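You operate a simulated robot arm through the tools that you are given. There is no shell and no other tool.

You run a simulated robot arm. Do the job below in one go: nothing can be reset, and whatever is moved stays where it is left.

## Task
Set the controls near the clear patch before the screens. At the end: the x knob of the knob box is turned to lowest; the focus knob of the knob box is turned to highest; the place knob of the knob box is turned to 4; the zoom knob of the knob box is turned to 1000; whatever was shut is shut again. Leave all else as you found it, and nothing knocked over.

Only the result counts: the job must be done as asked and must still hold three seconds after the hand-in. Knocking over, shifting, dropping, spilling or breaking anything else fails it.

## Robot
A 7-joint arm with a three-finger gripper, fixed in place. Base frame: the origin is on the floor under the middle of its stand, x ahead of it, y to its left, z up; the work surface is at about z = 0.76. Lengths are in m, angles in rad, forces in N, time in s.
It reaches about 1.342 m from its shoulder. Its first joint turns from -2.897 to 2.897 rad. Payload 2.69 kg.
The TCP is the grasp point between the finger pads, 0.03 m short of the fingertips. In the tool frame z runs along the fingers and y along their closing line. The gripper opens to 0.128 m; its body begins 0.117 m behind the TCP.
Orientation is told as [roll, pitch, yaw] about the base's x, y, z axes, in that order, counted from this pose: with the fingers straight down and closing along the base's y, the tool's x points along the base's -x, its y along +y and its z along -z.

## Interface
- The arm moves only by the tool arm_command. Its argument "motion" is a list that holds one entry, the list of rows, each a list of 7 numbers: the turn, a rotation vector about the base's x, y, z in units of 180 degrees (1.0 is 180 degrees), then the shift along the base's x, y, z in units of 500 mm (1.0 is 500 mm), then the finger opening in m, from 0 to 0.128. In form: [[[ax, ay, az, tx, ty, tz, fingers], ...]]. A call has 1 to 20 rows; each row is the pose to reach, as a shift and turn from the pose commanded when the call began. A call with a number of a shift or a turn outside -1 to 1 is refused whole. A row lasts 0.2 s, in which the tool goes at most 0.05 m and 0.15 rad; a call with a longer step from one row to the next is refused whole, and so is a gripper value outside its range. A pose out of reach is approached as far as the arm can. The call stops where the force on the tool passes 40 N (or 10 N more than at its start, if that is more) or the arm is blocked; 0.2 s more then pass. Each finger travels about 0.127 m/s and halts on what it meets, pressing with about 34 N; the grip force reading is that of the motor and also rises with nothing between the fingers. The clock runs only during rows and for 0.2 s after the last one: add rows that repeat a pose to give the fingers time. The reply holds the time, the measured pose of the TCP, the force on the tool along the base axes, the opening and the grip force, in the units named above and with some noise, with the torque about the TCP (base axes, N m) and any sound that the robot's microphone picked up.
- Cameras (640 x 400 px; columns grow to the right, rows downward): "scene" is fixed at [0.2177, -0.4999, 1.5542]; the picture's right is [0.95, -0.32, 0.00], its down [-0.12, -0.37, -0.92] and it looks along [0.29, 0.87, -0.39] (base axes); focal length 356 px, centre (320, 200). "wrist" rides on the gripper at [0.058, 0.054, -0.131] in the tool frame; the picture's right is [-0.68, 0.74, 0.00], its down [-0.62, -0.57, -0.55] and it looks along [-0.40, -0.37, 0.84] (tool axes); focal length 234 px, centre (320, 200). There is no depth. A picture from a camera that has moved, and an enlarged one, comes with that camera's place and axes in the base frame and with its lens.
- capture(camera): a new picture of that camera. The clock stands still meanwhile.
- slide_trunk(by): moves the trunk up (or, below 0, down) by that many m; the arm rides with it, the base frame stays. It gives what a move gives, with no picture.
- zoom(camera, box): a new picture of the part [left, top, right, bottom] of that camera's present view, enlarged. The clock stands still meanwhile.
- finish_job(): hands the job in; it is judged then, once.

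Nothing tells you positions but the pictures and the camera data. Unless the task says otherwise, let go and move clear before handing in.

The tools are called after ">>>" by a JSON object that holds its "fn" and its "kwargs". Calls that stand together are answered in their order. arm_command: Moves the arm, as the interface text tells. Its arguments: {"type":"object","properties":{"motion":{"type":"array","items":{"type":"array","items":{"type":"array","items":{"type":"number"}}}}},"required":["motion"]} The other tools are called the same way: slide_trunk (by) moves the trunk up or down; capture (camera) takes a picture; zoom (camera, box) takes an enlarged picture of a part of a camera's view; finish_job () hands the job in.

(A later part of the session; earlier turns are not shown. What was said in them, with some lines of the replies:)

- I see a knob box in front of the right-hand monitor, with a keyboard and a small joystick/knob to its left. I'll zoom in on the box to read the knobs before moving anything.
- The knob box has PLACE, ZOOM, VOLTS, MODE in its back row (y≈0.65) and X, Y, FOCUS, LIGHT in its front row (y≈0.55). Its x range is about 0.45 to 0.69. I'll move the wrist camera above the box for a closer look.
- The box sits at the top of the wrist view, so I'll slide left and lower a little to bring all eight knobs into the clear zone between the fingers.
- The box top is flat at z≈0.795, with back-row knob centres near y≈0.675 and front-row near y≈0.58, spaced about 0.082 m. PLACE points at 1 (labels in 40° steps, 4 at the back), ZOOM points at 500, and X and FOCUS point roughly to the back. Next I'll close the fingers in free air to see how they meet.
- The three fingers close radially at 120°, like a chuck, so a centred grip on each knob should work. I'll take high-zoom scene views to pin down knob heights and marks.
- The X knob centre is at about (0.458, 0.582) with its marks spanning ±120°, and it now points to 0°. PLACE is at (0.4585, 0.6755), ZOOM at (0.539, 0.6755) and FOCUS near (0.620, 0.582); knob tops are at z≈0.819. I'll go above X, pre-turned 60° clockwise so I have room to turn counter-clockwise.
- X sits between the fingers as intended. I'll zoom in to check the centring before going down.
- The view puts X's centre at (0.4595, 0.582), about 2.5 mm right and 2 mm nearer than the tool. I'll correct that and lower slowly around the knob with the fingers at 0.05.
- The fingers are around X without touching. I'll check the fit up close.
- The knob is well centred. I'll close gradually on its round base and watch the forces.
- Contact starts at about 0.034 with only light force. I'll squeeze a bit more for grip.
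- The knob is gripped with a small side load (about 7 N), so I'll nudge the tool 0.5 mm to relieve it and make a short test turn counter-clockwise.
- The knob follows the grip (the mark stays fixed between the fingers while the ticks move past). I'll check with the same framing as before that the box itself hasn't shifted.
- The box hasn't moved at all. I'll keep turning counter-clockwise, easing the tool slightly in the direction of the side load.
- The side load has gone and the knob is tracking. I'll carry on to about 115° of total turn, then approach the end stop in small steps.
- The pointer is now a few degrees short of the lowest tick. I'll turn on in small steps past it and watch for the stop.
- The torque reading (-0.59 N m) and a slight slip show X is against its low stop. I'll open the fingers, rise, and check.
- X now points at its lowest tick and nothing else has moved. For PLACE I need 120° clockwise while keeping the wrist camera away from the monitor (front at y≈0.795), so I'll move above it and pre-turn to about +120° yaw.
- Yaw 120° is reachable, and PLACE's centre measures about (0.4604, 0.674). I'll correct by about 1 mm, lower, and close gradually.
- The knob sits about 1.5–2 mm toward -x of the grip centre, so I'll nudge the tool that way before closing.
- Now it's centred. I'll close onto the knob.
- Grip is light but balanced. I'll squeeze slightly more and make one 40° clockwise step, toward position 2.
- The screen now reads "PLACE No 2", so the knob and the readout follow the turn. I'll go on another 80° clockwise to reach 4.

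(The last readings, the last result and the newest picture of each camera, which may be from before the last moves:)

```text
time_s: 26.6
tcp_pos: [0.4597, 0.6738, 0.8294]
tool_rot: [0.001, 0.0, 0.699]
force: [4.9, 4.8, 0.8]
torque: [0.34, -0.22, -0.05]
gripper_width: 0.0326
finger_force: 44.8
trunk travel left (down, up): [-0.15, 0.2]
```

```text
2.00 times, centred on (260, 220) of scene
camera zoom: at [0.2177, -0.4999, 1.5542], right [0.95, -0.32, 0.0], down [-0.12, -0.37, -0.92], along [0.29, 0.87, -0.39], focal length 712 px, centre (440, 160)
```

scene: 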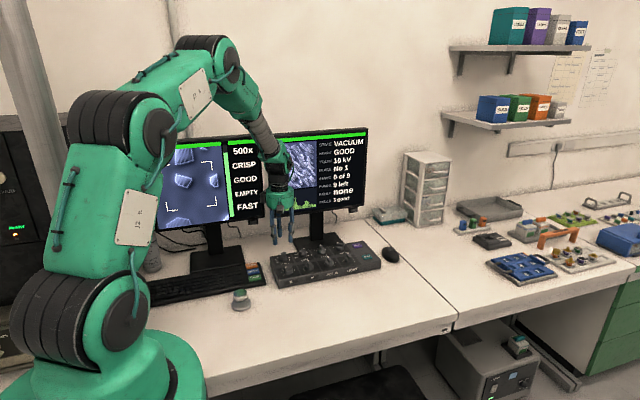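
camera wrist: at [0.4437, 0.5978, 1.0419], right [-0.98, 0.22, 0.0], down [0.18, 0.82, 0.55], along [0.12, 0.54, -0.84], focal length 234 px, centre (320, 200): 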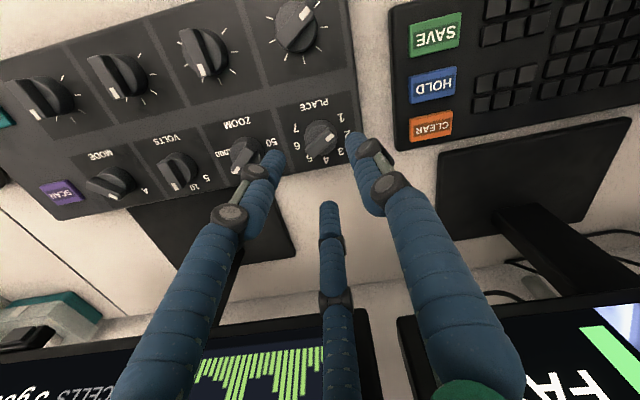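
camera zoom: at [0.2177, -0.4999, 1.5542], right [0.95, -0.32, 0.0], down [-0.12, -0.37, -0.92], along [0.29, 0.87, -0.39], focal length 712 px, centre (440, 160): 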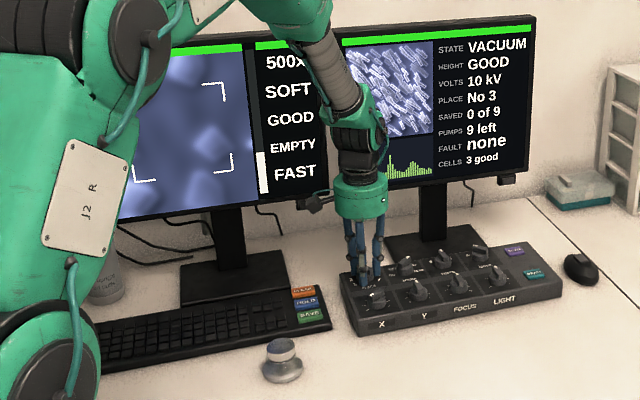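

The screen reads No 3, so one more 40° step.

>>> {"fn": "arm_command", "kwargs": {"motion": [[[0, 0, -0.037, 0, 0, 0, 0.027], [0, 0, -0.074, 0, 0, 0, 0.027], [0, 0, -0.111, 0, 0, 0, 0.027], [0, 0, -0.148, 0, 0, 0, 0.027], [0, 0, -0.185, 0, 0, 0, 0.027], [0, 0, -0.2222, 0, 0, 0, 0.027], [0, 0, -0.2222, 0, 0, 0, 0.027]]]}}

>>> {"fn": "zoom", "kwargs": {"camera": "scene", "box": [120, 120, 400, 320]}}

>>> {"fn": "zoom", "kwargs": {"camera": "wrist", "box": [260, 110, 380, 230]}}

```text
time_s: 28.2
tcp_pos: [0.4603, 0.6727, 0.8318]
tool_rot: [0.0, 0.0, -0.001]
force: [11.9, 11.2, 0.7]
torque: [0.3, -0.48, -0.05]
gripper_width: 0.0327
finger_force: 44.9
trunk travel left (down, up): [-0.15, 0.2]
```

```text
2.00 times, centred on (260, 220) of scene
camera zoom: at [0.2177, -0.4999, 1.5542], right [0.95, -0.32, 0.0], down [-0.12, -0.37, -0.92], along [0.29, 0.87, -0.39], focal length 712 px, centre (440, 160)
```

zoom: 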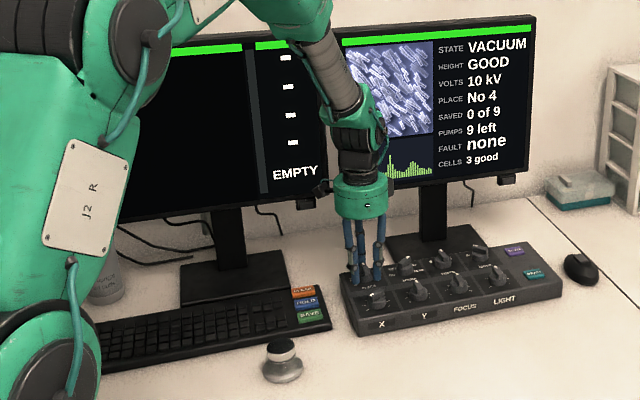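

```text
3.33 times, centred on (320, 170) of wrist
camera zoom: at [0.4012, 0.7284, 0.9624], right [0.68, 0.74, 0.0], down [0.61, -0.57, 0.55], along [0.4, -0.37, -0.84], focal length 781 px, centre (320, 300)
```

zoom: 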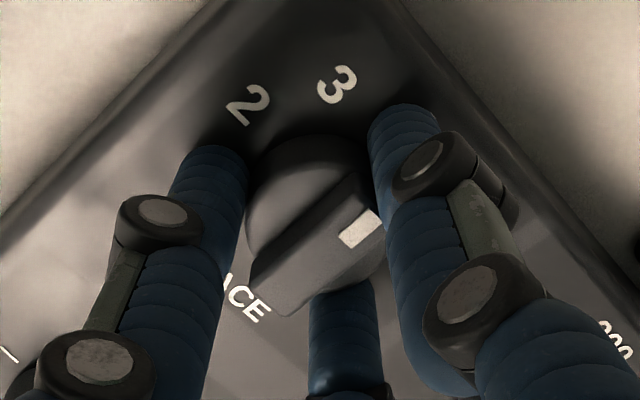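

PLACE reads No 4. I'll release it and rise.

>>> {"fn": "arm_command", "kwargs": {"motion": [[[0, 0, 0, 0, 0, 0, 0.036], [0, 0, 0, 0, 0, 0, 0.044], [0, 0, 0, 0, 0, 0, 0.052], [0, 0, 0, 0, 0, 0.03, 0.052], [0, 0, 0, 0, 0, 0.07, 0.052], [0, 0, 0, 0, 0, 0.12, 0.052], [0, 0, 0, 0, 0, 0.16, 0.052], [0, 0, 0, 0, 0, 0.16, 0.052]]]}}

>>> {"fn": "zoom", "kwargs": {"camera": "wrist", "box": [270, 90, 370, 190]}}

>>> {"fn": "zoom", "kwargs": {"camera": "scene", "box": [268, 245, 324, 280]}}

```text
time_s: 30.0
tcp_pos: [0.4581, 0.6735, 0.9124]
tool_rot: [0.0, 0.0, 0.0]
force: [-0.3, -0.2, 1.2]
torque: [0.0, 0.0, 0.04]
gripper_width: 0.0519
finger_force: 0.2
trunk travel left (down, up): [-0.15, 0.2]
```

```text
4.00 times, centred on (320, 140) of wrist
camera zoom: at [0.3989, 0.7271, 1.0433], right [0.68, 0.74, 0.0], down [0.62, -0.57, 0.55], along [0.4, -0.37, -0.84], focal length 937 px, centre (320, 440)
```

zoom: 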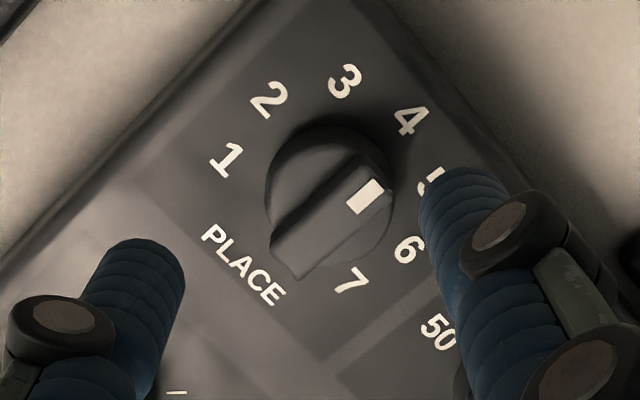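

```text
11.43 times, centred on (296, 262) of scene
camera zoom: at [0.2177, -0.4999, 1.5542], right [0.95, -0.32, 0.0], down [-0.12, -0.37, -0.92], along [0.29, 0.87, -0.39], focal length 4070 px, centre (594, -514)
```

zoom: 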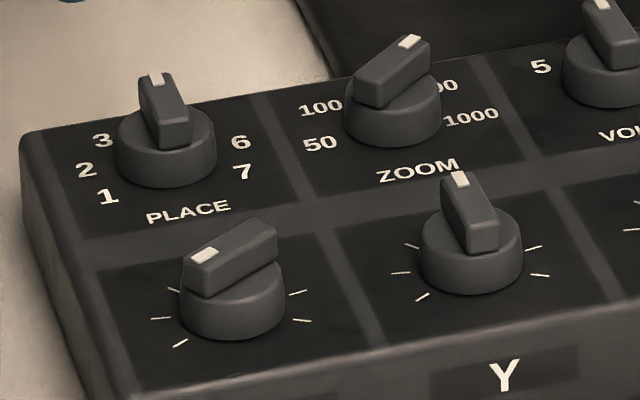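

PLACE is at 4 and the box is unmoved. Next is ZOOM: move above (0.5405, 0.675) and pre-turn to +70° yaw.

>>> {"fn": "arm_command", "kwargs": {"motion": [[[0, 0, 0.039, 0.03, 0.001, 0, 0.052], [0, 0, 0.078, 0.06, 0.002, 0, 0.052], [0, 0, 0.117, 0.09, 0.003, 0, 0.052], [0, 0, 0.156, 0.12, 0.0038, 0, 0.052], [0, 0, 0.195, 0.15, 0.0038, 0, 0.052], [0, 0, 0.234, 0.1672, 0.0038, 0, 0.052], [0, 0, 0.273, 0.1672, 0.0038, 0, 0.052], [0, 0, 0.312, 0.1672, 0.0038, 0, 0.052], [0, 0, 0.351, 0.1672, 0.0038, 0, 0.052], [0, 0, 0.3889, 0.1672, 0.0038, 0, 0.052], [0, 0, 0.3889, 0.1672, 0.0038, 0, 0.052]]]}}

>>> {"fn": "capture", "kwargs": {"camera": "wrist"}}

>>> {"fn": "zoom", "kwargs": {"camera": "wrist", "box": [270, 90, 370, 190]}}

```text
time_s: 32.4
tcp_pos: [0.5434, 0.6764, 0.9121]
tool_rot: [-0.001, 0.0, 1.222]
force: [-0.3, -0.4, 0.7]
torque: [0.0, 0.02, -0.02]
gripper_width: 0.0521
finger_force: 0.1
trunk travel left (down, up): [-0.15, 0.2]
```

```text
taken
camera wrist: at [0.4723, 0.6406, 1.0425], right [-0.46, 0.89, 0.0], down [0.74, 0.39, 0.55], along [0.49, 0.25, -0.84], focal length 234 px, centre (320, 200)
```

wrist: 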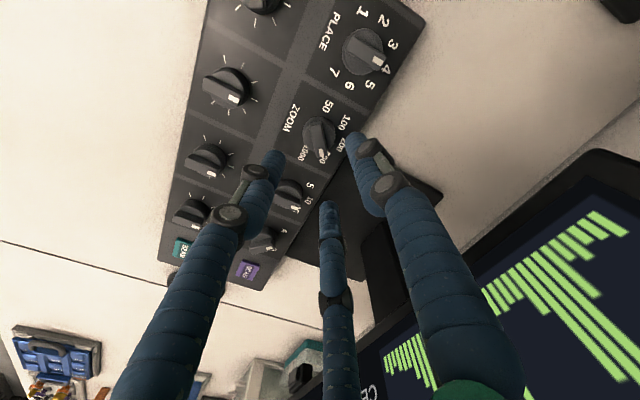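

```text
4.00 times, centred on (320, 140) of wrist
camera zoom: at [0.4723, 0.6406, 1.0425], right [-0.46, 0.89, 0.0], down [0.74, 0.39, 0.55], along [0.49, 0.25, -0.84], focal length 937 px, centre (320, 440)
```

zoom: 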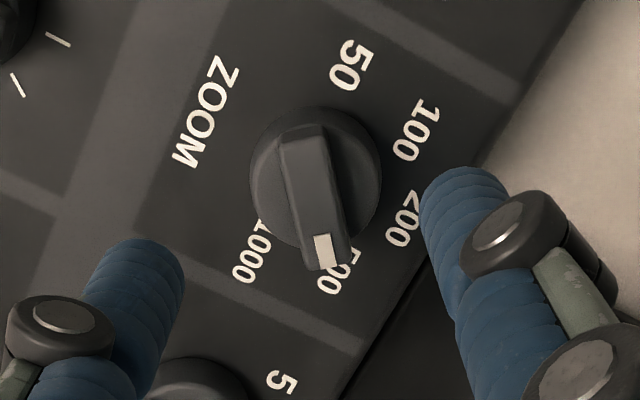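

ZOOM's centre measures about (0.5397, 0.6735), roughly 3 mm off the tool in both directions. I'll correct, lower, and check centring before closing.

>>> {"fn": "arm_command", "kwargs": {"motion": [[[0, 0, 0, -0.0064, -0.0066, -0.03, 0.052], [0, 0, 0, -0.0064, -0.0066, -0.06, 0.052], [0, 0, 0, -0.0064, -0.0066, -0.09, 0.052], [0, 0, 0, -0.0064, -0.0066, -0.115, 0.052], [0, 0, 0, -0.0064, -0.0066, -0.135, 0.052], [0, 0, 0, -0.0064, -0.0066, -0.15, 0.052], [0, 0, 0, -0.0064, -0.0066, -0.162, 0.052], [0, 0, 0, -0.0064, -0.0066, -0.162, 0.044], [0, 0, 0, -0.0064, -0.0066, -0.162, 0.039], [0, 0, 0, -0.0064, -0.0066, -0.162, 0.037]]]}}

>>> {"fn": "zoom", "kwargs": {"camera": "wrist", "box": [260, 110, 380, 230]}}

```text
time_s: 34.6
tcp_pos: [0.5377, 0.6741, 0.8295]
tool_rot: [-0.001, 0.001, 1.222]
force: [0.0, -0.7, 2.9]
torque: [-0.03, -0.02, 0.01]
gripper_width: 0.0366
finger_force: 0.1
trunk travel left (down, up): [-0.15, 0.2]
```

```text
3.33 times, centred on (320, 170) of wrist
camera zoom: at [0.4675, 0.638, 0.9609], right [-0.46, 0.89, 0.0], down [0.74, 0.39, 0.55], along [0.49, 0.25, -0.84], focal length 781 px, centre (320, 300)
```

zoom: 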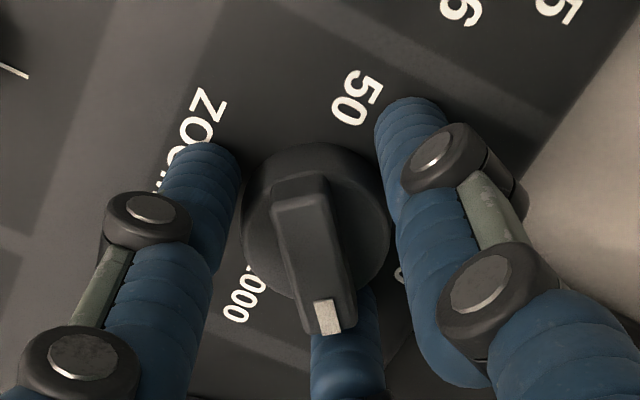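

It's nearly centred; the knob is about 1.4 mm further along +x. I'll nudge, then close.

>>> {"fn": "arm_command", "kwargs": {"motion": [[[0, 0, 0, 0.0026, 0.0012, 0.002, 0.038], [0, 0, 0, 0.0026, 0.0012, 0.002, 0.037], [0, 0, 0, 0.0026, 0.0012, 0.002, 0.036], [0, 0, 0, 0.0026, 0.0012, 0.002, 0.036]]]}}

>>> {"fn": "zoom", "kwargs": {"camera": "wrist", "box": [260, 110, 380, 230]}}

```text
time_s: 35.6
tcp_pos: [0.5396, 0.6749, 0.8309]
tool_rot: [0.002, -0.001, 1.221]
force: [-0.2, -0.3, 0.6]
torque: [-0.02, -0.02, 0.02]
gripper_width: 0.036
finger_force: 0.1
trunk travel left (down, up): [-0.15, 0.2]
```

```text
3.33 times, centred on (320, 170) of wrist
camera zoom: at [0.4693, 0.6382, 0.962], right [-0.46, 0.89, 0.0], down [0.74, 0.39, 0.55], along [0.49, 0.25, -0.84], focal length 781 px, centre (320, 300)
```

zoom: 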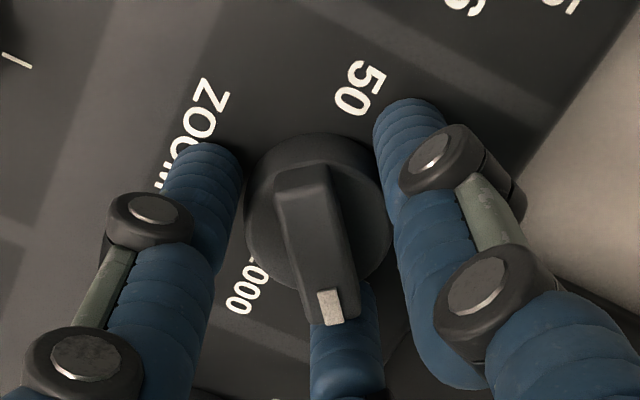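

Centred. Closing on the ZOOM knob.

>>> {"fn": "arm_command", "kwargs": {"motion": [[[0, 0, 0, 0, 0, 0, 0.034], [0, 0, 0, 0, 0, 0, 0.032], [0, 0, 0, 0, 0, 0, 0.03], [0, 0, 0, 0, 0, 0, 0.027], [0, 0, 0, 0, 0, 0, 0.027], [0, 0, 0, 0, 0, 0, 0.027], [0, 0, 0, 0, 0, 0, 0.027]]]}}

```text
time_s: 37.2
tcp_pos: [0.54, 0.6743, 0.8304]
tool_rot: [0.0, 0.0, 1.222]
force: [-2.4, -3.6, 0.0]
torque: [-0.1, 0.07, 0.01]
gripper_width: 0.0327
finger_force: 45.5
trunk travel left (down, up): [-0.15, 0.2]
```

Firm, balanced grip. Now I'll turn ZOOM 50° clockwise, from 500 to 1000.

>>> {"fn": "arm_command", "kwargs": {"motion": [[[0, 0, -0.035, 0, 0, 0, 0.027], [0, 0, -0.07, 0, 0, 0, 0.027], [0, 0, -0.105, 0, 0, 0, 0.027], [0, 0, -0.14, 0, 0, 0, 0.027], [0, 0, -0.175, 0, 0, 0, 0.027], [0, 0, -0.21, 0, 0, 0, 0.027], [0, 0, -0.245, 0, 0, 0, 0.027], [0, 0, -0.2778, 0, 0, 0, 0.027], [0, 0, -0.2778, 0, 0, 0, 0.027]]]}}

>>> {"fn": "zoom", "kwargs": {"camera": "wrist", "box": [260, 110, 380, 230]}}

>>> {"fn": "zoom", "kwargs": {"camera": "scene", "box": [120, 120, 400, 320]}}

```text
time_s: 39.2
tcp_pos: [0.5403, 0.6744, 0.8315]
tool_rot: [-0.001, 0.0, 0.348]
force: [-4.8, 8.6, -0.9]
torque: [0.36, 0.13, -0.01]
gripper_width: 0.0326
finger_force: 45.0
trunk travel left (down, up): [-0.15, 0.2]
```

```text
3.33 times, centred on (320, 170) of wrist
camera zoom: at [0.4664, 0.7052, 0.962], right [0.38, 0.92, 0.0], down [0.77, -0.32, 0.55], along [0.51, -0.21, -0.84], focal length 781 px, centre (320, 300)
```

zoom: 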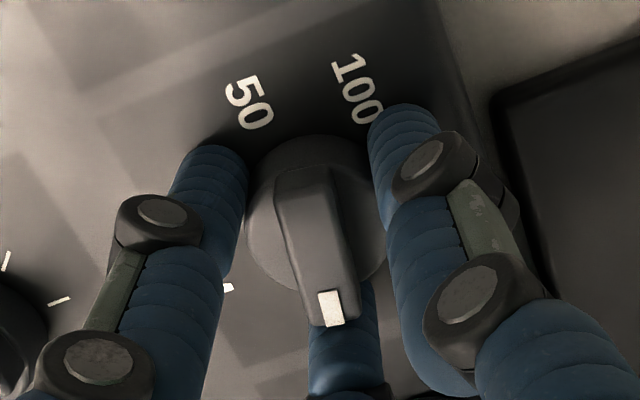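

```text
2.00 times, centred on (260, 220) of scene
camera zoom: at [0.2177, -0.4999, 1.5542], right [0.95, -0.32, 0.0], down [-0.12, -0.37, -0.92], along [0.29, 0.87, -0.39], focal length 712 px, centre (440, 160)
```

zoom: 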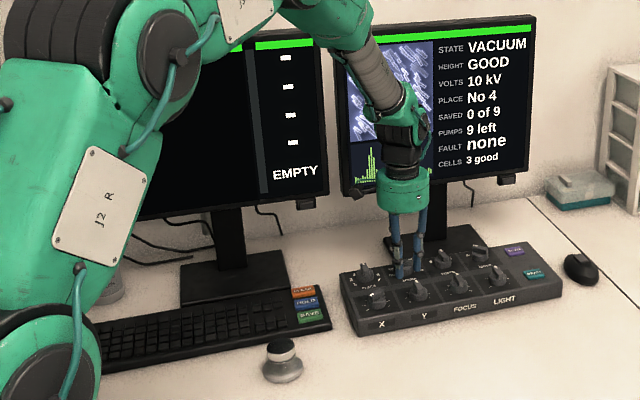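

ZOOM turned with the grip. I'll release, rise, and check its pointer against the 1000 label.

>>> {"fn": "arm_command", "kwargs": {"motion": [[[0, 0, 0, 0, 0, 0, 0.036], [0, 0, 0, 0, 0, 0, 0.044], [0, 0, 0, 0, 0, 0, 0.052], [0, 0, 0, 0, 0, 0.03, 0.052], [0, 0, 0, 0, 0, 0.07, 0.052], [0, 0, 0, 0, 0, 0.12, 0.052], [0, 0, 0, 0, 0, 0.16, 0.052], [0, 0, 0, 0, 0, 0.16, 0.052]]]}}

>>> {"fn": "zoom", "kwargs": {"camera": "wrist", "box": [270, 90, 370, 190]}}

>>> {"fn": "zoom", "kwargs": {"camera": "scene", "box": [268, 245, 324, 280]}}

```text
time_s: 41.0
tcp_pos: [0.5406, 0.6727, 0.91]
tool_rot: [-0.001, 0.001, 0.349]
force: [-0.4, 0.3, 0.0]
torque: [-0.01, 0.01, 0.0]
gripper_width: 0.052
finger_force: 0.1
trunk travel left (down, up): [-0.15, 0.2]
```

```text
4.00 times, centred on (320, 140) of wrist
camera zoom: at [0.468, 0.7039, 1.0416], right [0.38, 0.92, 0.0], down [0.77, -0.32, 0.55], along [0.51, -0.21, -0.84], focal length 937 px, centre (320, 440)
```

zoom: 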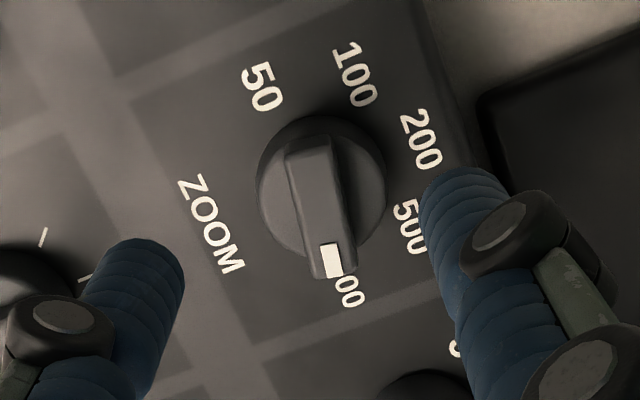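

```text
11.43 times, centred on (296, 262) of scene
camera zoom: at [0.2177, -0.4999, 1.5542], right [0.95, -0.32, 0.0], down [-0.12, -0.37, -0.92], along [0.29, 0.87, -0.39], focal length 4070 px, centre (594, -514)
```

zoom: 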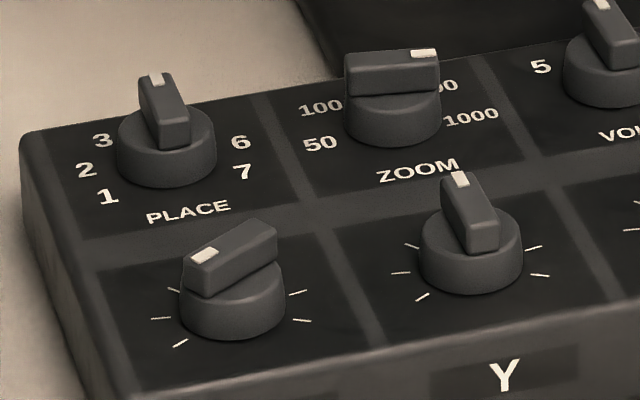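

ZOOM now points at 1000. Last is FOCUS: move above about (0.621, 0.581) and pre-turn to +60° yaw.

>>> {"fn": "arm_command", "kwargs": {"motion": [[[0, 0, 0.03, 0.02, -0.023, 0, 0.052], [0, 0, 0.06, 0.04, -0.046, 0, 0.052], [0, 0, 0.09, 0.06, -0.069, 0, 0.052], [0, 0, 0.12, 0.08, -0.092, 0, 0.052], [0, 0, 0.15, 0.1, -0.115, 0, 0.052], [0, 0, 0.18, 0.12, -0.138, 0, 0.052], [0, 0, 0.21, 0.14, -0.161, 0, 0.052], [0, 0, 0.2222, 0.16, -0.184, 0, 0.052], [0, 0, 0.2222, 0.16, -0.184, 0, 0.052]]]}}

>>> {"fn": "capture", "kwargs": {"camera": "wrist"}}

>>> {"fn": "zoom", "kwargs": {"camera": "wrist", "box": [270, 90, 370, 190]}}

```text
time_s: 43.0
tcp_pos: [0.6214, 0.5811, 0.9127]
tool_rot: [-0.001, -0.001, 1.048]
force: [1.5, 1.0, 0.1]
torque: [0.0, -0.01, 0.03]
gripper_width: 0.052
finger_force: 0.0
trunk travel left (down, up): [-0.15, 0.2]
```

```text
taken
camera wrist: at [0.5453, 0.5577, 1.0431], right [-0.3, 0.95, 0.0], down [0.8, 0.25, 0.55], along [0.52, 0.16, -0.84], focal length 234 px, centre (320, 200)
```

wrist: 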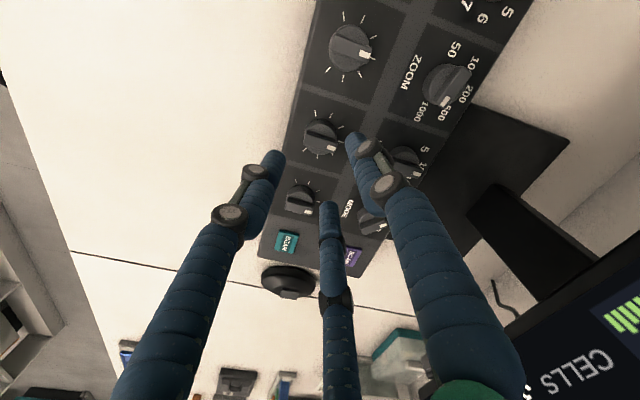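

```text
4.00 times, centred on (320, 140) of wrist
camera zoom: at [0.5453, 0.5577, 1.0431], right [-0.3, 0.95, 0.0], down [0.8, 0.25, 0.55], along [0.52, 0.16, -0.84], focal length 937 px, centre (320, 440)
```

zoom: 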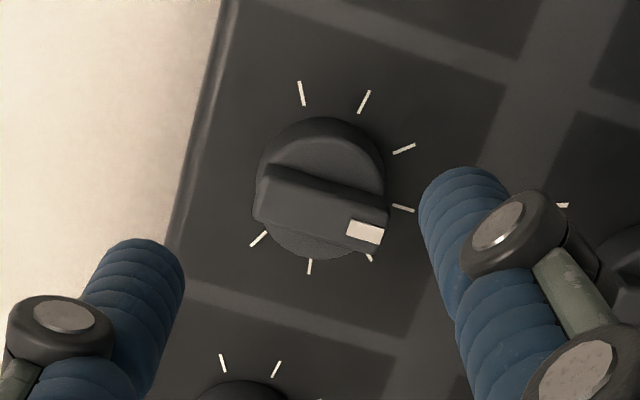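

FOCUS is at about (0.620, 0.581), pointing a little past the middle tick. I'll shift 1 mm, lower, and check.

>>> {"fn": "arm_command", "kwargs": {"motion": [[[0, 0, 0, -0.0022, -0.0004, -0.03, 0.052], [0, 0, 0, -0.0022, -0.0004, -0.06, 0.052], [0, 0, 0, -0.0022, -0.0004, -0.09, 0.052], [0, 0, 0, -0.0022, -0.0004, -0.115, 0.052], [0, 0, 0, -0.0022, -0.0004, -0.135, 0.052], [0, 0, 0, -0.0022, -0.0004, -0.15, 0.052], [0, 0, 0, -0.0022, -0.0004, -0.162, 0.052], [0, 0, 0, -0.0022, -0.0004, -0.162, 0.044], [0, 0, 0, -0.0022, -0.0004, -0.162, 0.039], [0, 0, 0, -0.0022, -0.0004, -0.162, 0.037]]]}}

>>> {"fn": "zoom", "kwargs": {"camera": "wrist", "box": [260, 110, 380, 230]}}

```text
time_s: 45.2
tcp_pos: [0.6204, 0.5825, 0.8302]
tool_rot: [0.0, -0.002, 1.045]
force: [-0.8, -0.2, 10.0]
torque: [-0.12, 0.13, -0.03]
gripper_width: 0.0372
finger_force: 0.4
trunk travel left (down, up): [-0.15, 0.2]
```

```text
3.33 times, centred on (320, 170) of wrist
camera zoom: at [0.5446, 0.5579, 0.9608], right [-0.3, 0.95, 0.0], down [0.8, 0.25, 0.55], along [0.52, 0.17, -0.84], focal length 781 px, centre (320, 300)
```

zoom: 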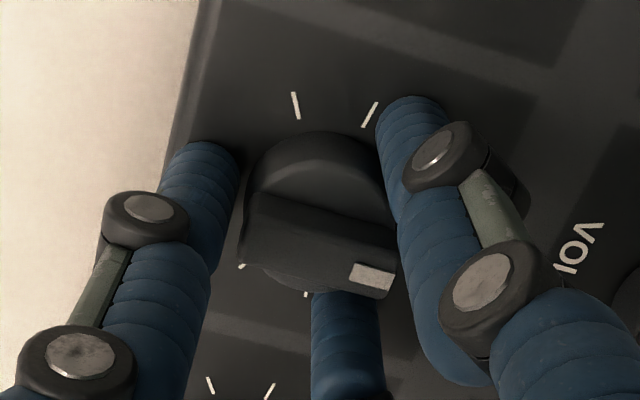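

Centred, but 10 N upward says a fingertip is just touching the panel. I'll lift 2 mm and then close.

>>> {"fn": "arm_command", "kwargs": {"motion": [[[0, 0, 0, 0, 0, 0.004, 0.037], [0, 0, 0, 0, 0, 0.004, 0.036], [0, 0, 0, 0, 0, 0.004, 0.034], [0, 0, 0, 0, 0, 0.004, 0.032], [0, 0, 0, 0, 0, 0.004, 0.03], [0, 0, 0, 0, 0, 0.004, 0.027], [0, 0, 0, 0, 0, 0.004, 0.027], [0, 0, 0, 0, 0, 0.004, 0.027]]]}}

>>> {"fn": "zoom", "kwargs": {"camera": "wrist", "box": [260, 110, 380, 230]}}

```text
time_s: 47.0
tcp_pos: [0.6207, 0.5807, 0.8307]
tool_rot: [-0.001, 0.003, 1.045]
force: [-2.5, -3.0, -3.5]
torque: [-0.07, 0.07, -0.03]
gripper_width: 0.0327
finger_force: 44.6
trunk travel left (down, up): [-0.15, 0.2]
```

```text
3.33 times, centred on (320, 170) of wrist
camera zoom: at [0.5443, 0.5577, 0.9621], right [-0.3, 0.95, 0.0], down [0.8, 0.25, 0.55], along [0.52, 0.16, -0.84], focal length 781 px, centre (320, 300)
```

zoom: 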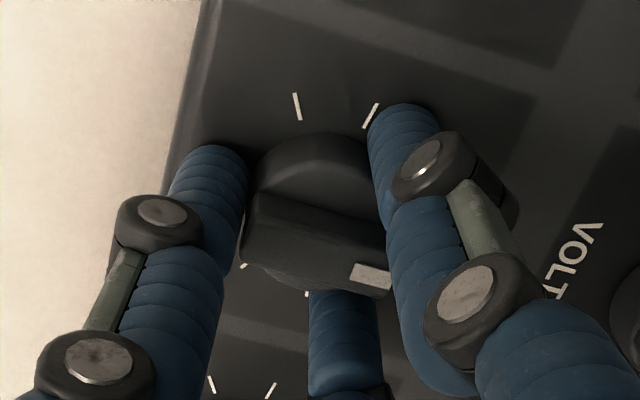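

The grip is firm with low side load. FOCUS points about 5° past centre, so roughly 115° clockwise remains; I'll do the first half.

>>> {"fn": "arm_command", "kwargs": {"motion": [[[0, 0, -0.0375, 0, 0, 0, 0.027], [0, 0, -0.075, 0, 0, 0, 0.027], [0, 0, -0.1125, 0, 0, 0, 0.027], [0, 0, -0.15, 0, 0, 0, 0.027], [0, 0, -0.1875, 0, 0, 0, 0.027], [0, 0, -0.225, 0, 0, 0, 0.027], [0, 0, -0.2625, 0, 0, 0, 0.027], [0, 0, -0.3, 0, 0, 0, 0.027]]]}}

>>> {"fn": "zoom", "kwargs": {"camera": "wrist", "box": [260, 110, 380, 230]}}

```text
time_s: 48.8
tcp_pos: [0.62, 0.5808, 0.8314]
tool_rot: [-0.001, 0.001, 0.104]
force: [6.3, 1.0, -13.7]
torque: [0.17, -0.43, 0.01]
gripper_width: 0.0325
finger_force: 45.2
trunk travel left (down, up): [-0.15, 0.2]
```

```text
3.33 times, centred on (320, 170) of wrist
camera zoom: at [0.5564, 0.6289, 0.9622], right [0.6, 0.8, 0.0], down [0.67, -0.5, 0.55], along [0.44, -0.33, -0.84], focal length 781 px, centre (320, 300)
```

zoom: 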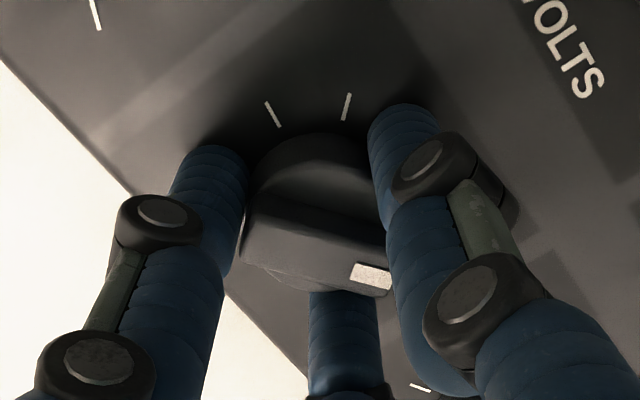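

The knob tracks the tool (54° so far, no slip). Continuing clockwise to about 108°.

>>> {"fn": "arm_command", "kwargs": {"motion": [[[0, 0, -0.0375, 0, 0, 0, 0.027], [0, 0, -0.075, 0, 0, 0, 0.027], [0, 0, -0.1125, 0, 0, 0, 0.027], [0, 0, -0.15, 0, 0, 0, 0.027], [0, 0, -0.1875, 0, 0, 0, 0.027], [0, 0, -0.225, 0, 0, 0, 0.027], [0, 0, -0.2625, 0, 0, 0, 0.027], [0, 0, -0.3, 0, 0, 0, 0.027]]]}}

>>> {"fn": "zoom", "kwargs": {"camera": "wrist", "box": [260, 110, 380, 230]}}

```text
time_s: 50.6
tcp_pos: [0.6205, 0.5811, 0.8313]
tool_rot: [-0.003, 0.001, -0.84]
force: [-0.9, 7.0, -14.1]
torque: [0.36, 0.12, 0.0]
gripper_width: 0.0326
finger_force: 45.2
trunk travel left (down, up): [-0.15, 0.2]
```

```text
3.33 times, centred on (320, 170) of wrist
camera zoom: at [0.6206, 0.6608, 0.9622], right [1.0, -0.01, 0.0], down [-0.01, -0.84, 0.55], along [-0.01, -0.55, -0.84], focal length 781 px, centre (320, 300)
```

zoom: 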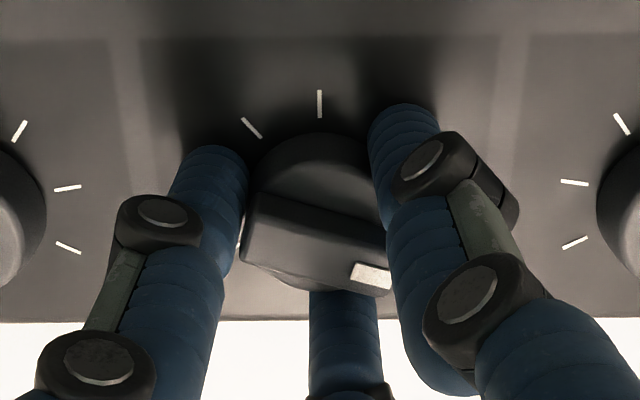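

About 113° from centre now. I'll go the rest in small steps until the stop shows in the torque.

>>> {"fn": "arm_command", "kwargs": {"motion": [[[0, 0, -0.01, 0, 0, 0, 0.027], [0, 0, -0.02, 0, 0, 0, 0.027], [0, 0, -0.03, 0, 0, 0, 0.027], [0, 0, -0.04, 0, 0, 0, 0.027], [0, 0, -0.048, 0, 0, 0, 0.027]]]}}

>>> {"fn": "zoom", "kwargs": {"camera": "wrist", "box": [260, 110, 380, 230]}}

```text
time_s: 51.8
tcp_pos: [0.6203, 0.5801, 0.8315]
tool_rot: [-0.003, 0.0, -0.988]
force: [-5.8, 2.0, -16.4]
torque: [0.11, -0.03, 0.02]
gripper_width: 0.0326
finger_force: 45.1
trunk travel left (down, up): [-0.15, 0.2]
```

```text
3.33 times, centred on (320, 170) of wrist
camera zoom: at [0.6326, 0.66, 0.9622], right [0.99, -0.16, 0.0], down [-0.13, -0.82, 0.55], along [-0.09, -0.54, -0.83], focal length 781 px, centre (320, 300)
```

zoom: 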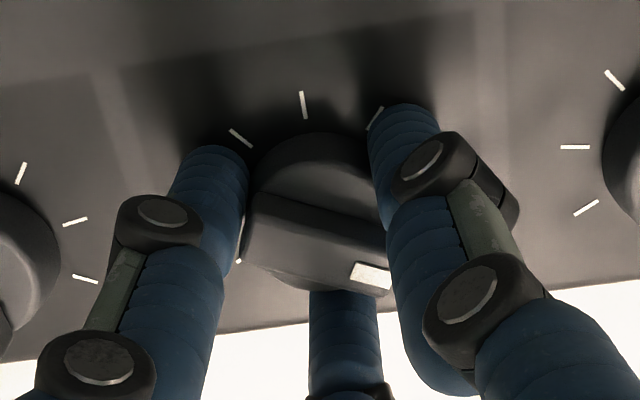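

No stop torque yet. A few more small steps.

>>> {"fn": "arm_command", "kwargs": {"motion": [[[0, 0, -0.01, 0, 0, 0, 0.027], [0, 0, -0.02, 0, 0, 0, 0.027], [0, 0, -0.028, 0, 0, 0, 0.027]]]}}

>>> {"fn": "zoom", "kwargs": {"camera": "wrist", "box": [260, 110, 380, 230]}}

```text
time_s: 52.6
tcp_pos: [0.6192, 0.582, 0.8318]
tool_rot: [-0.002, -0.001, -1.076]
force: [-17.0, -1.0, -8.5]
torque: [-0.16, 0.71, 0.5]
gripper_width: 0.0325
finger_force: 45.2
trunk travel left (down, up): [-0.15, 0.2]
```

```text
3.33 times, centred on (320, 170) of wrist
camera zoom: at [0.6393, 0.6586, 0.9625], right [0.97, -0.25, 0.0], down [-0.21, -0.81, 0.55], along [-0.14, -0.53, -0.84], focal length 781 px, centre (320, 300)
```

zoom: 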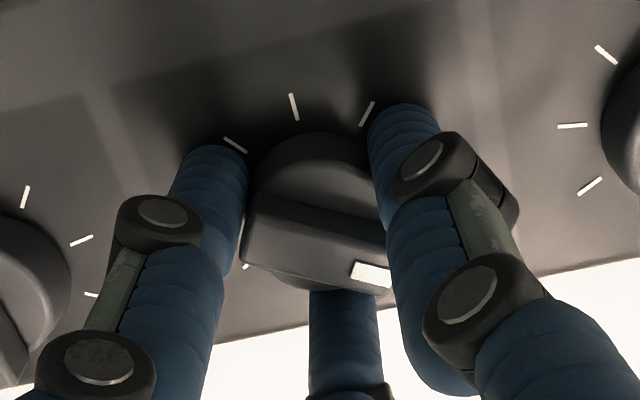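

Torque of +0.5 N m against the turn: FOCUS is at its high stop. I'll release and rise, then check everything.

>>> {"fn": "arm_command", "kwargs": {"motion": [[[0, 0, 0, 0, 0, 0, 0.036], [0, 0, 0, 0, 0, 0, 0.044], [0, 0, 0, 0, 0, 0, 0.052], [0, 0, 0, 0, 0, 0, 0.052], [0, 0, 0, 0, 0, 0.03, 0.052], [0, 0, 0, 0, 0, 0.07, 0.052], [0, 0, 0, 0, 0, 0.12, 0.052], [0, 0, 0, 0, 0, 0.17, 0.052], [0, 0, 0, 0, 0, 0.17, 0.052]]]}}

>>> {"fn": "zoom", "kwargs": {"camera": "wrist", "box": [270, 90, 370, 190]}}

>>> {"fn": "zoom", "kwargs": {"camera": "scene", "box": [304, 240, 364, 278]}}

>>> {"fn": "zoom", "kwargs": {"camera": "scene", "box": [255, 230, 395, 317]}}

```text
time_s: 54.6
tcp_pos: [0.6191, 0.5832, 0.9182]
tool_rot: [0.002, -0.001, -1.077]
force: [-0.3, -0.4, 1.5]
torque: [0.01, -0.04, 0.0]
gripper_width: 0.0521
finger_force: 0.1
trunk travel left (down, up): [-0.15, 0.2]
```

```text
4.00 times, centred on (320, 140) of wrist
camera zoom: at [0.6388, 0.661, 1.049], right [0.97, -0.25, 0.0], down [-0.21, -0.81, 0.55], along [-0.14, -0.53, -0.84], focal length 937 px, centre (320, 440)
```

zoom: 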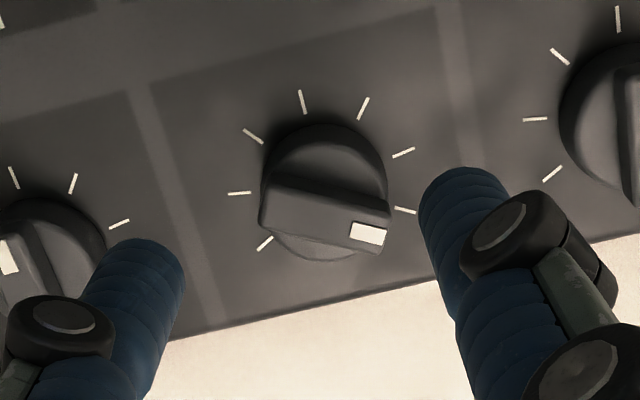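

```text
10.53 times, centred on (334, 259) of scene
camera zoom: at [0.2177, -0.4999, 1.5542], right [0.95, -0.32, 0.0], down [-0.12, -0.37, -0.92], along [0.29, 0.87, -0.39], focal length 3749 px, centre (173, -421)
```

zoom: 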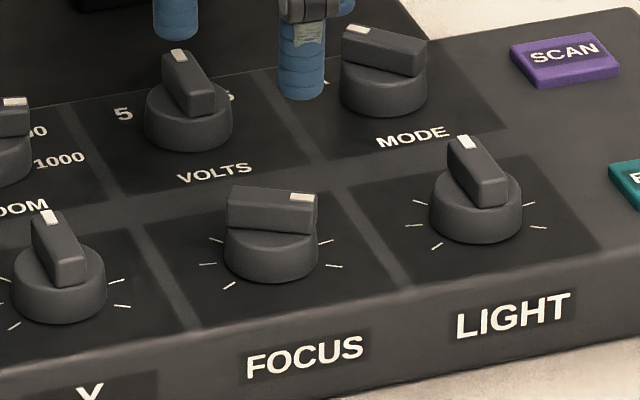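

```text
4.57 times, centred on (325, 274) of scene
camera zoom: at [0.2177, -0.4999, 1.5542], right [0.95, -0.32, 0.0], down [-0.12, -0.37, -0.92], along [0.29, 0.87, -0.39], focal length 1628 px, centre (297, -136)
```

zoom: 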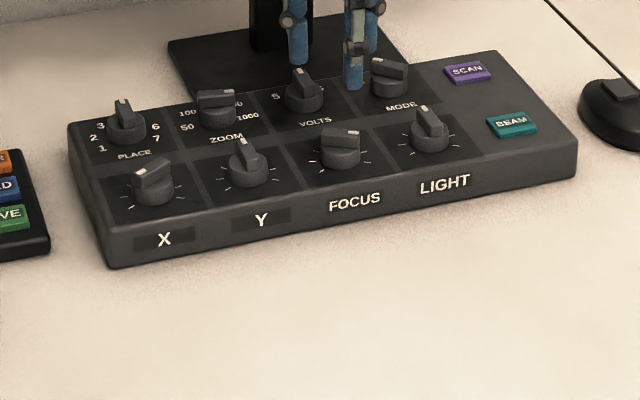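

FOCUS measures +120° (at its high stop), and Y, VOLTS, MODE, LIGHT and the box look just as they did at the start. I'll raise the arm clear, return to the starting attitude, and check once more.

>>> {"fn": "arm_command", "kwargs": {"motion": [[[0, 0, 0, 0, 0, 0.06, 0.052], [0, 0, 0, 0, 0, 0.12, 0.052], [0, 0, 0, 0, 0, 0.18, 0.052], [0, 0, 0.04, 0, -0.01, 0.24, 0.052], [0, 0, 0.08, -0.03, -0.02, 0.3, 0.06], [0, 0, 0.12, -0.07, -0.03, 0.36, 0.07], [0, 0, 0.16, -0.11, -0.04, 0.4, 0.08], [0, 0, 0.2, -0.15, -0.04, 0.44, 0.09], [0, 0, 0.24, -0.19, -0.04, 0.48, 0.1], [0, 0, 0.28, -0.25, -0.04, 0.49, 0.11], [0, 0, 0.32, -0.31, -0.04, 0.49, 0.12], [0, 0, 0.343, -0.37, -0.04, 0.49, 0.128], [0, 0, 0.343, -0.43, -0.04, 0.49, 0.128], [0, 0, 0.343, -0.49, -0.04, 0.49, 0.128], [0, 0, 0.343, -0.49, -0.04, 0.49, 0.128]]]}}

>>> {"fn": "capture", "kwargs": {"camera": "scene"}}

>>> {"fn": "zoom", "kwargs": {"camera": "scene", "box": [255, 230, 395, 317]}}

>>> {"fn": "zoom", "kwargs": {"camera": "scene", "box": [268, 245, 324, 280]}}

>>> {"fn": "zoom", "kwargs": {"camera": "scene", "box": [120, 120, 400, 320]}}

```text
time_s: 57.8
tcp_pos: [0.3714, 0.5621, 1.1617]
tool_rot: [0.0, 0.0, 0.002]
force: [-0.4, -0.9, 0.2]
torque: [0.01, -0.04, 0.03]
gripper_width: 0.1279
finger_force: 0.1
trunk travel left (down, up): [-0.15, 0.2]
```

```text
taken
```

scene: 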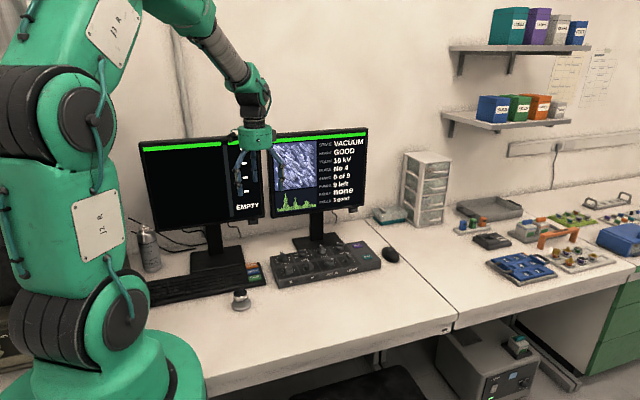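

```text
4.57 times, centred on (325, 274) of scene
camera zoom: at [0.2177, -0.4999, 1.5542], right [0.95, -0.32, 0.0], down [-0.12, -0.37, -0.92], along [0.29, 0.87, -0.39], focal length 1628 px, centre (297, -136)
```

zoom: 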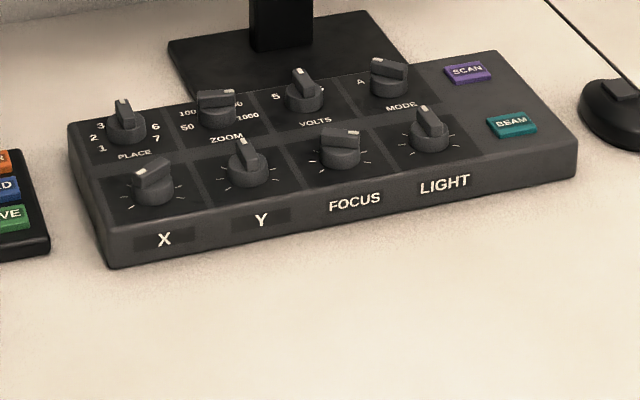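

```text
11.43 times, centred on (296, 262) of scene
camera zoom: at [0.2177, -0.4999, 1.5542], right [0.95, -0.32, 0.0], down [-0.12, -0.37, -0.92], along [0.29, 0.87, -0.39], focal length 4070 px, centre (594, -514)
```

zoom: 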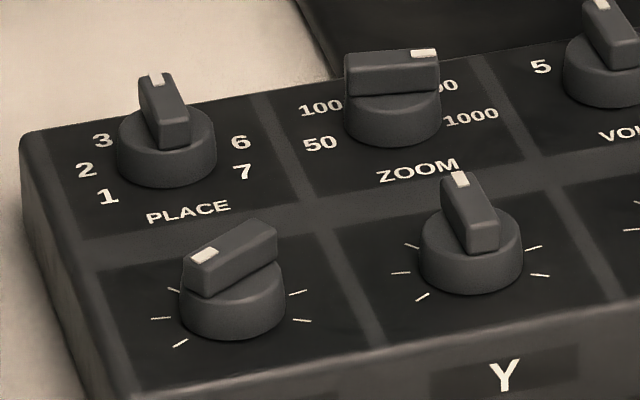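

```text
2.00 times, centred on (260, 220) of scene
camera zoom: at [0.2177, -0.4999, 1.5542], right [0.95, -0.32, 0.0], down [-0.12, -0.37, -0.92], along [0.29, 0.87, -0.39], focal length 712 px, centre (440, 160)
```

zoom: 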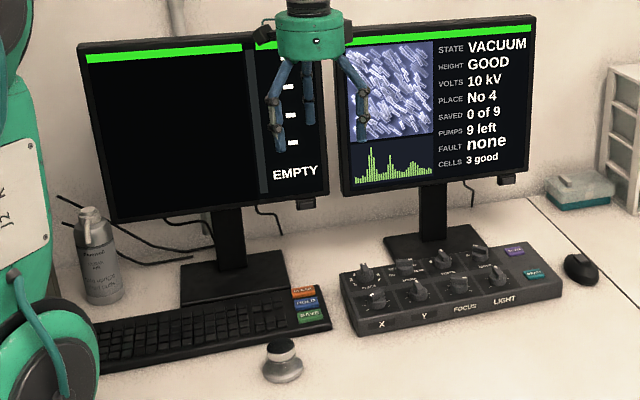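

All four target knobs read as required. The small round item by the keyboard looks different on top than at the start, so I'll take a closer look before handing in.

>>> {"fn": "zoom", "kwargs": {"camera": "scene", "box": [215, 270, 275, 320]}}

>>> {"fn": "capture", "kwargs": {"camera": "wrist"}}

```text
8.00 times, centred on (245, 295) of scene
camera zoom: at [0.2177, -0.4999, 1.5542], right [0.95, -0.32, 0.0], down [-0.12, -0.37, -0.92], along [0.29, 0.87, -0.39], focal length 2849 px, centre (920, -560)
```

zoom: 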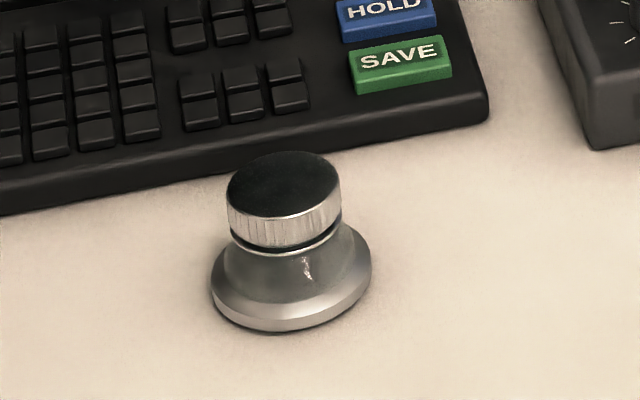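

```text
taken
camera wrist: at [0.3132, 0.6164, 1.2924], right [0.68, 0.74, 0.0], down [0.62, -0.56, 0.55], along [0.4, -0.37, -0.84], focal length 234 px, centre (320, 200)
```

wrist: 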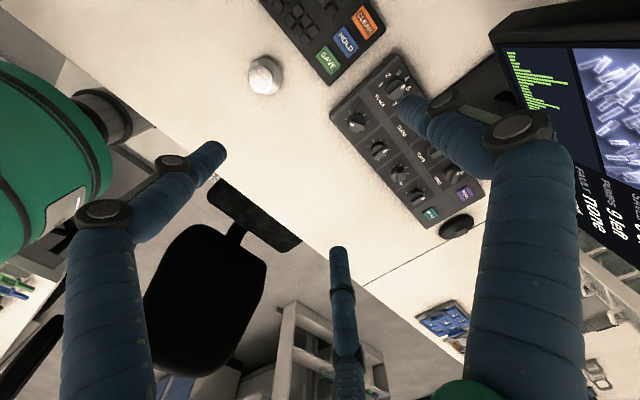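

The round item is a polished metal knob whose top reflects the left screen, which is now dark; it hasn't been touched or moved. X is lowest, FOCUS highest, PLACE 4 and ZOOM 1000. I opened nothing and the arm is clear, so I'm handing in.

>>> {"fn": "finish_job", "kwargs": {}}

```text
The job is handed in.
```

All four knobs on the knob box are set as asked, and I've handed the job in.

| Knob | Setting | How I checked |
|---|---|---|
| X | lowest | turned counter-clockwise until it hit its end stop |
| FOCUS | highest | turned clockwise until it hit its end stop |
| PLACE | 4 | the right screen reads "No 4" |
| ZOOM | 1000 | pointer is on the 1000 label; no screen shows the zoom value now |

- **Assumption:** X and FOCUS have no numbers. I took clockwise as higher, because PLACE and ZOOM both increase that way.
- **Left screen:** it went dark and reads "EMPTY". This began while I was turning PLACE, and I left it that way.
- **Everything else:** the other knobs, the box and the items around it look the same as at the start. I opened nothing, so nothing needed shutting. The arm is clear of the bench, close to where it started.
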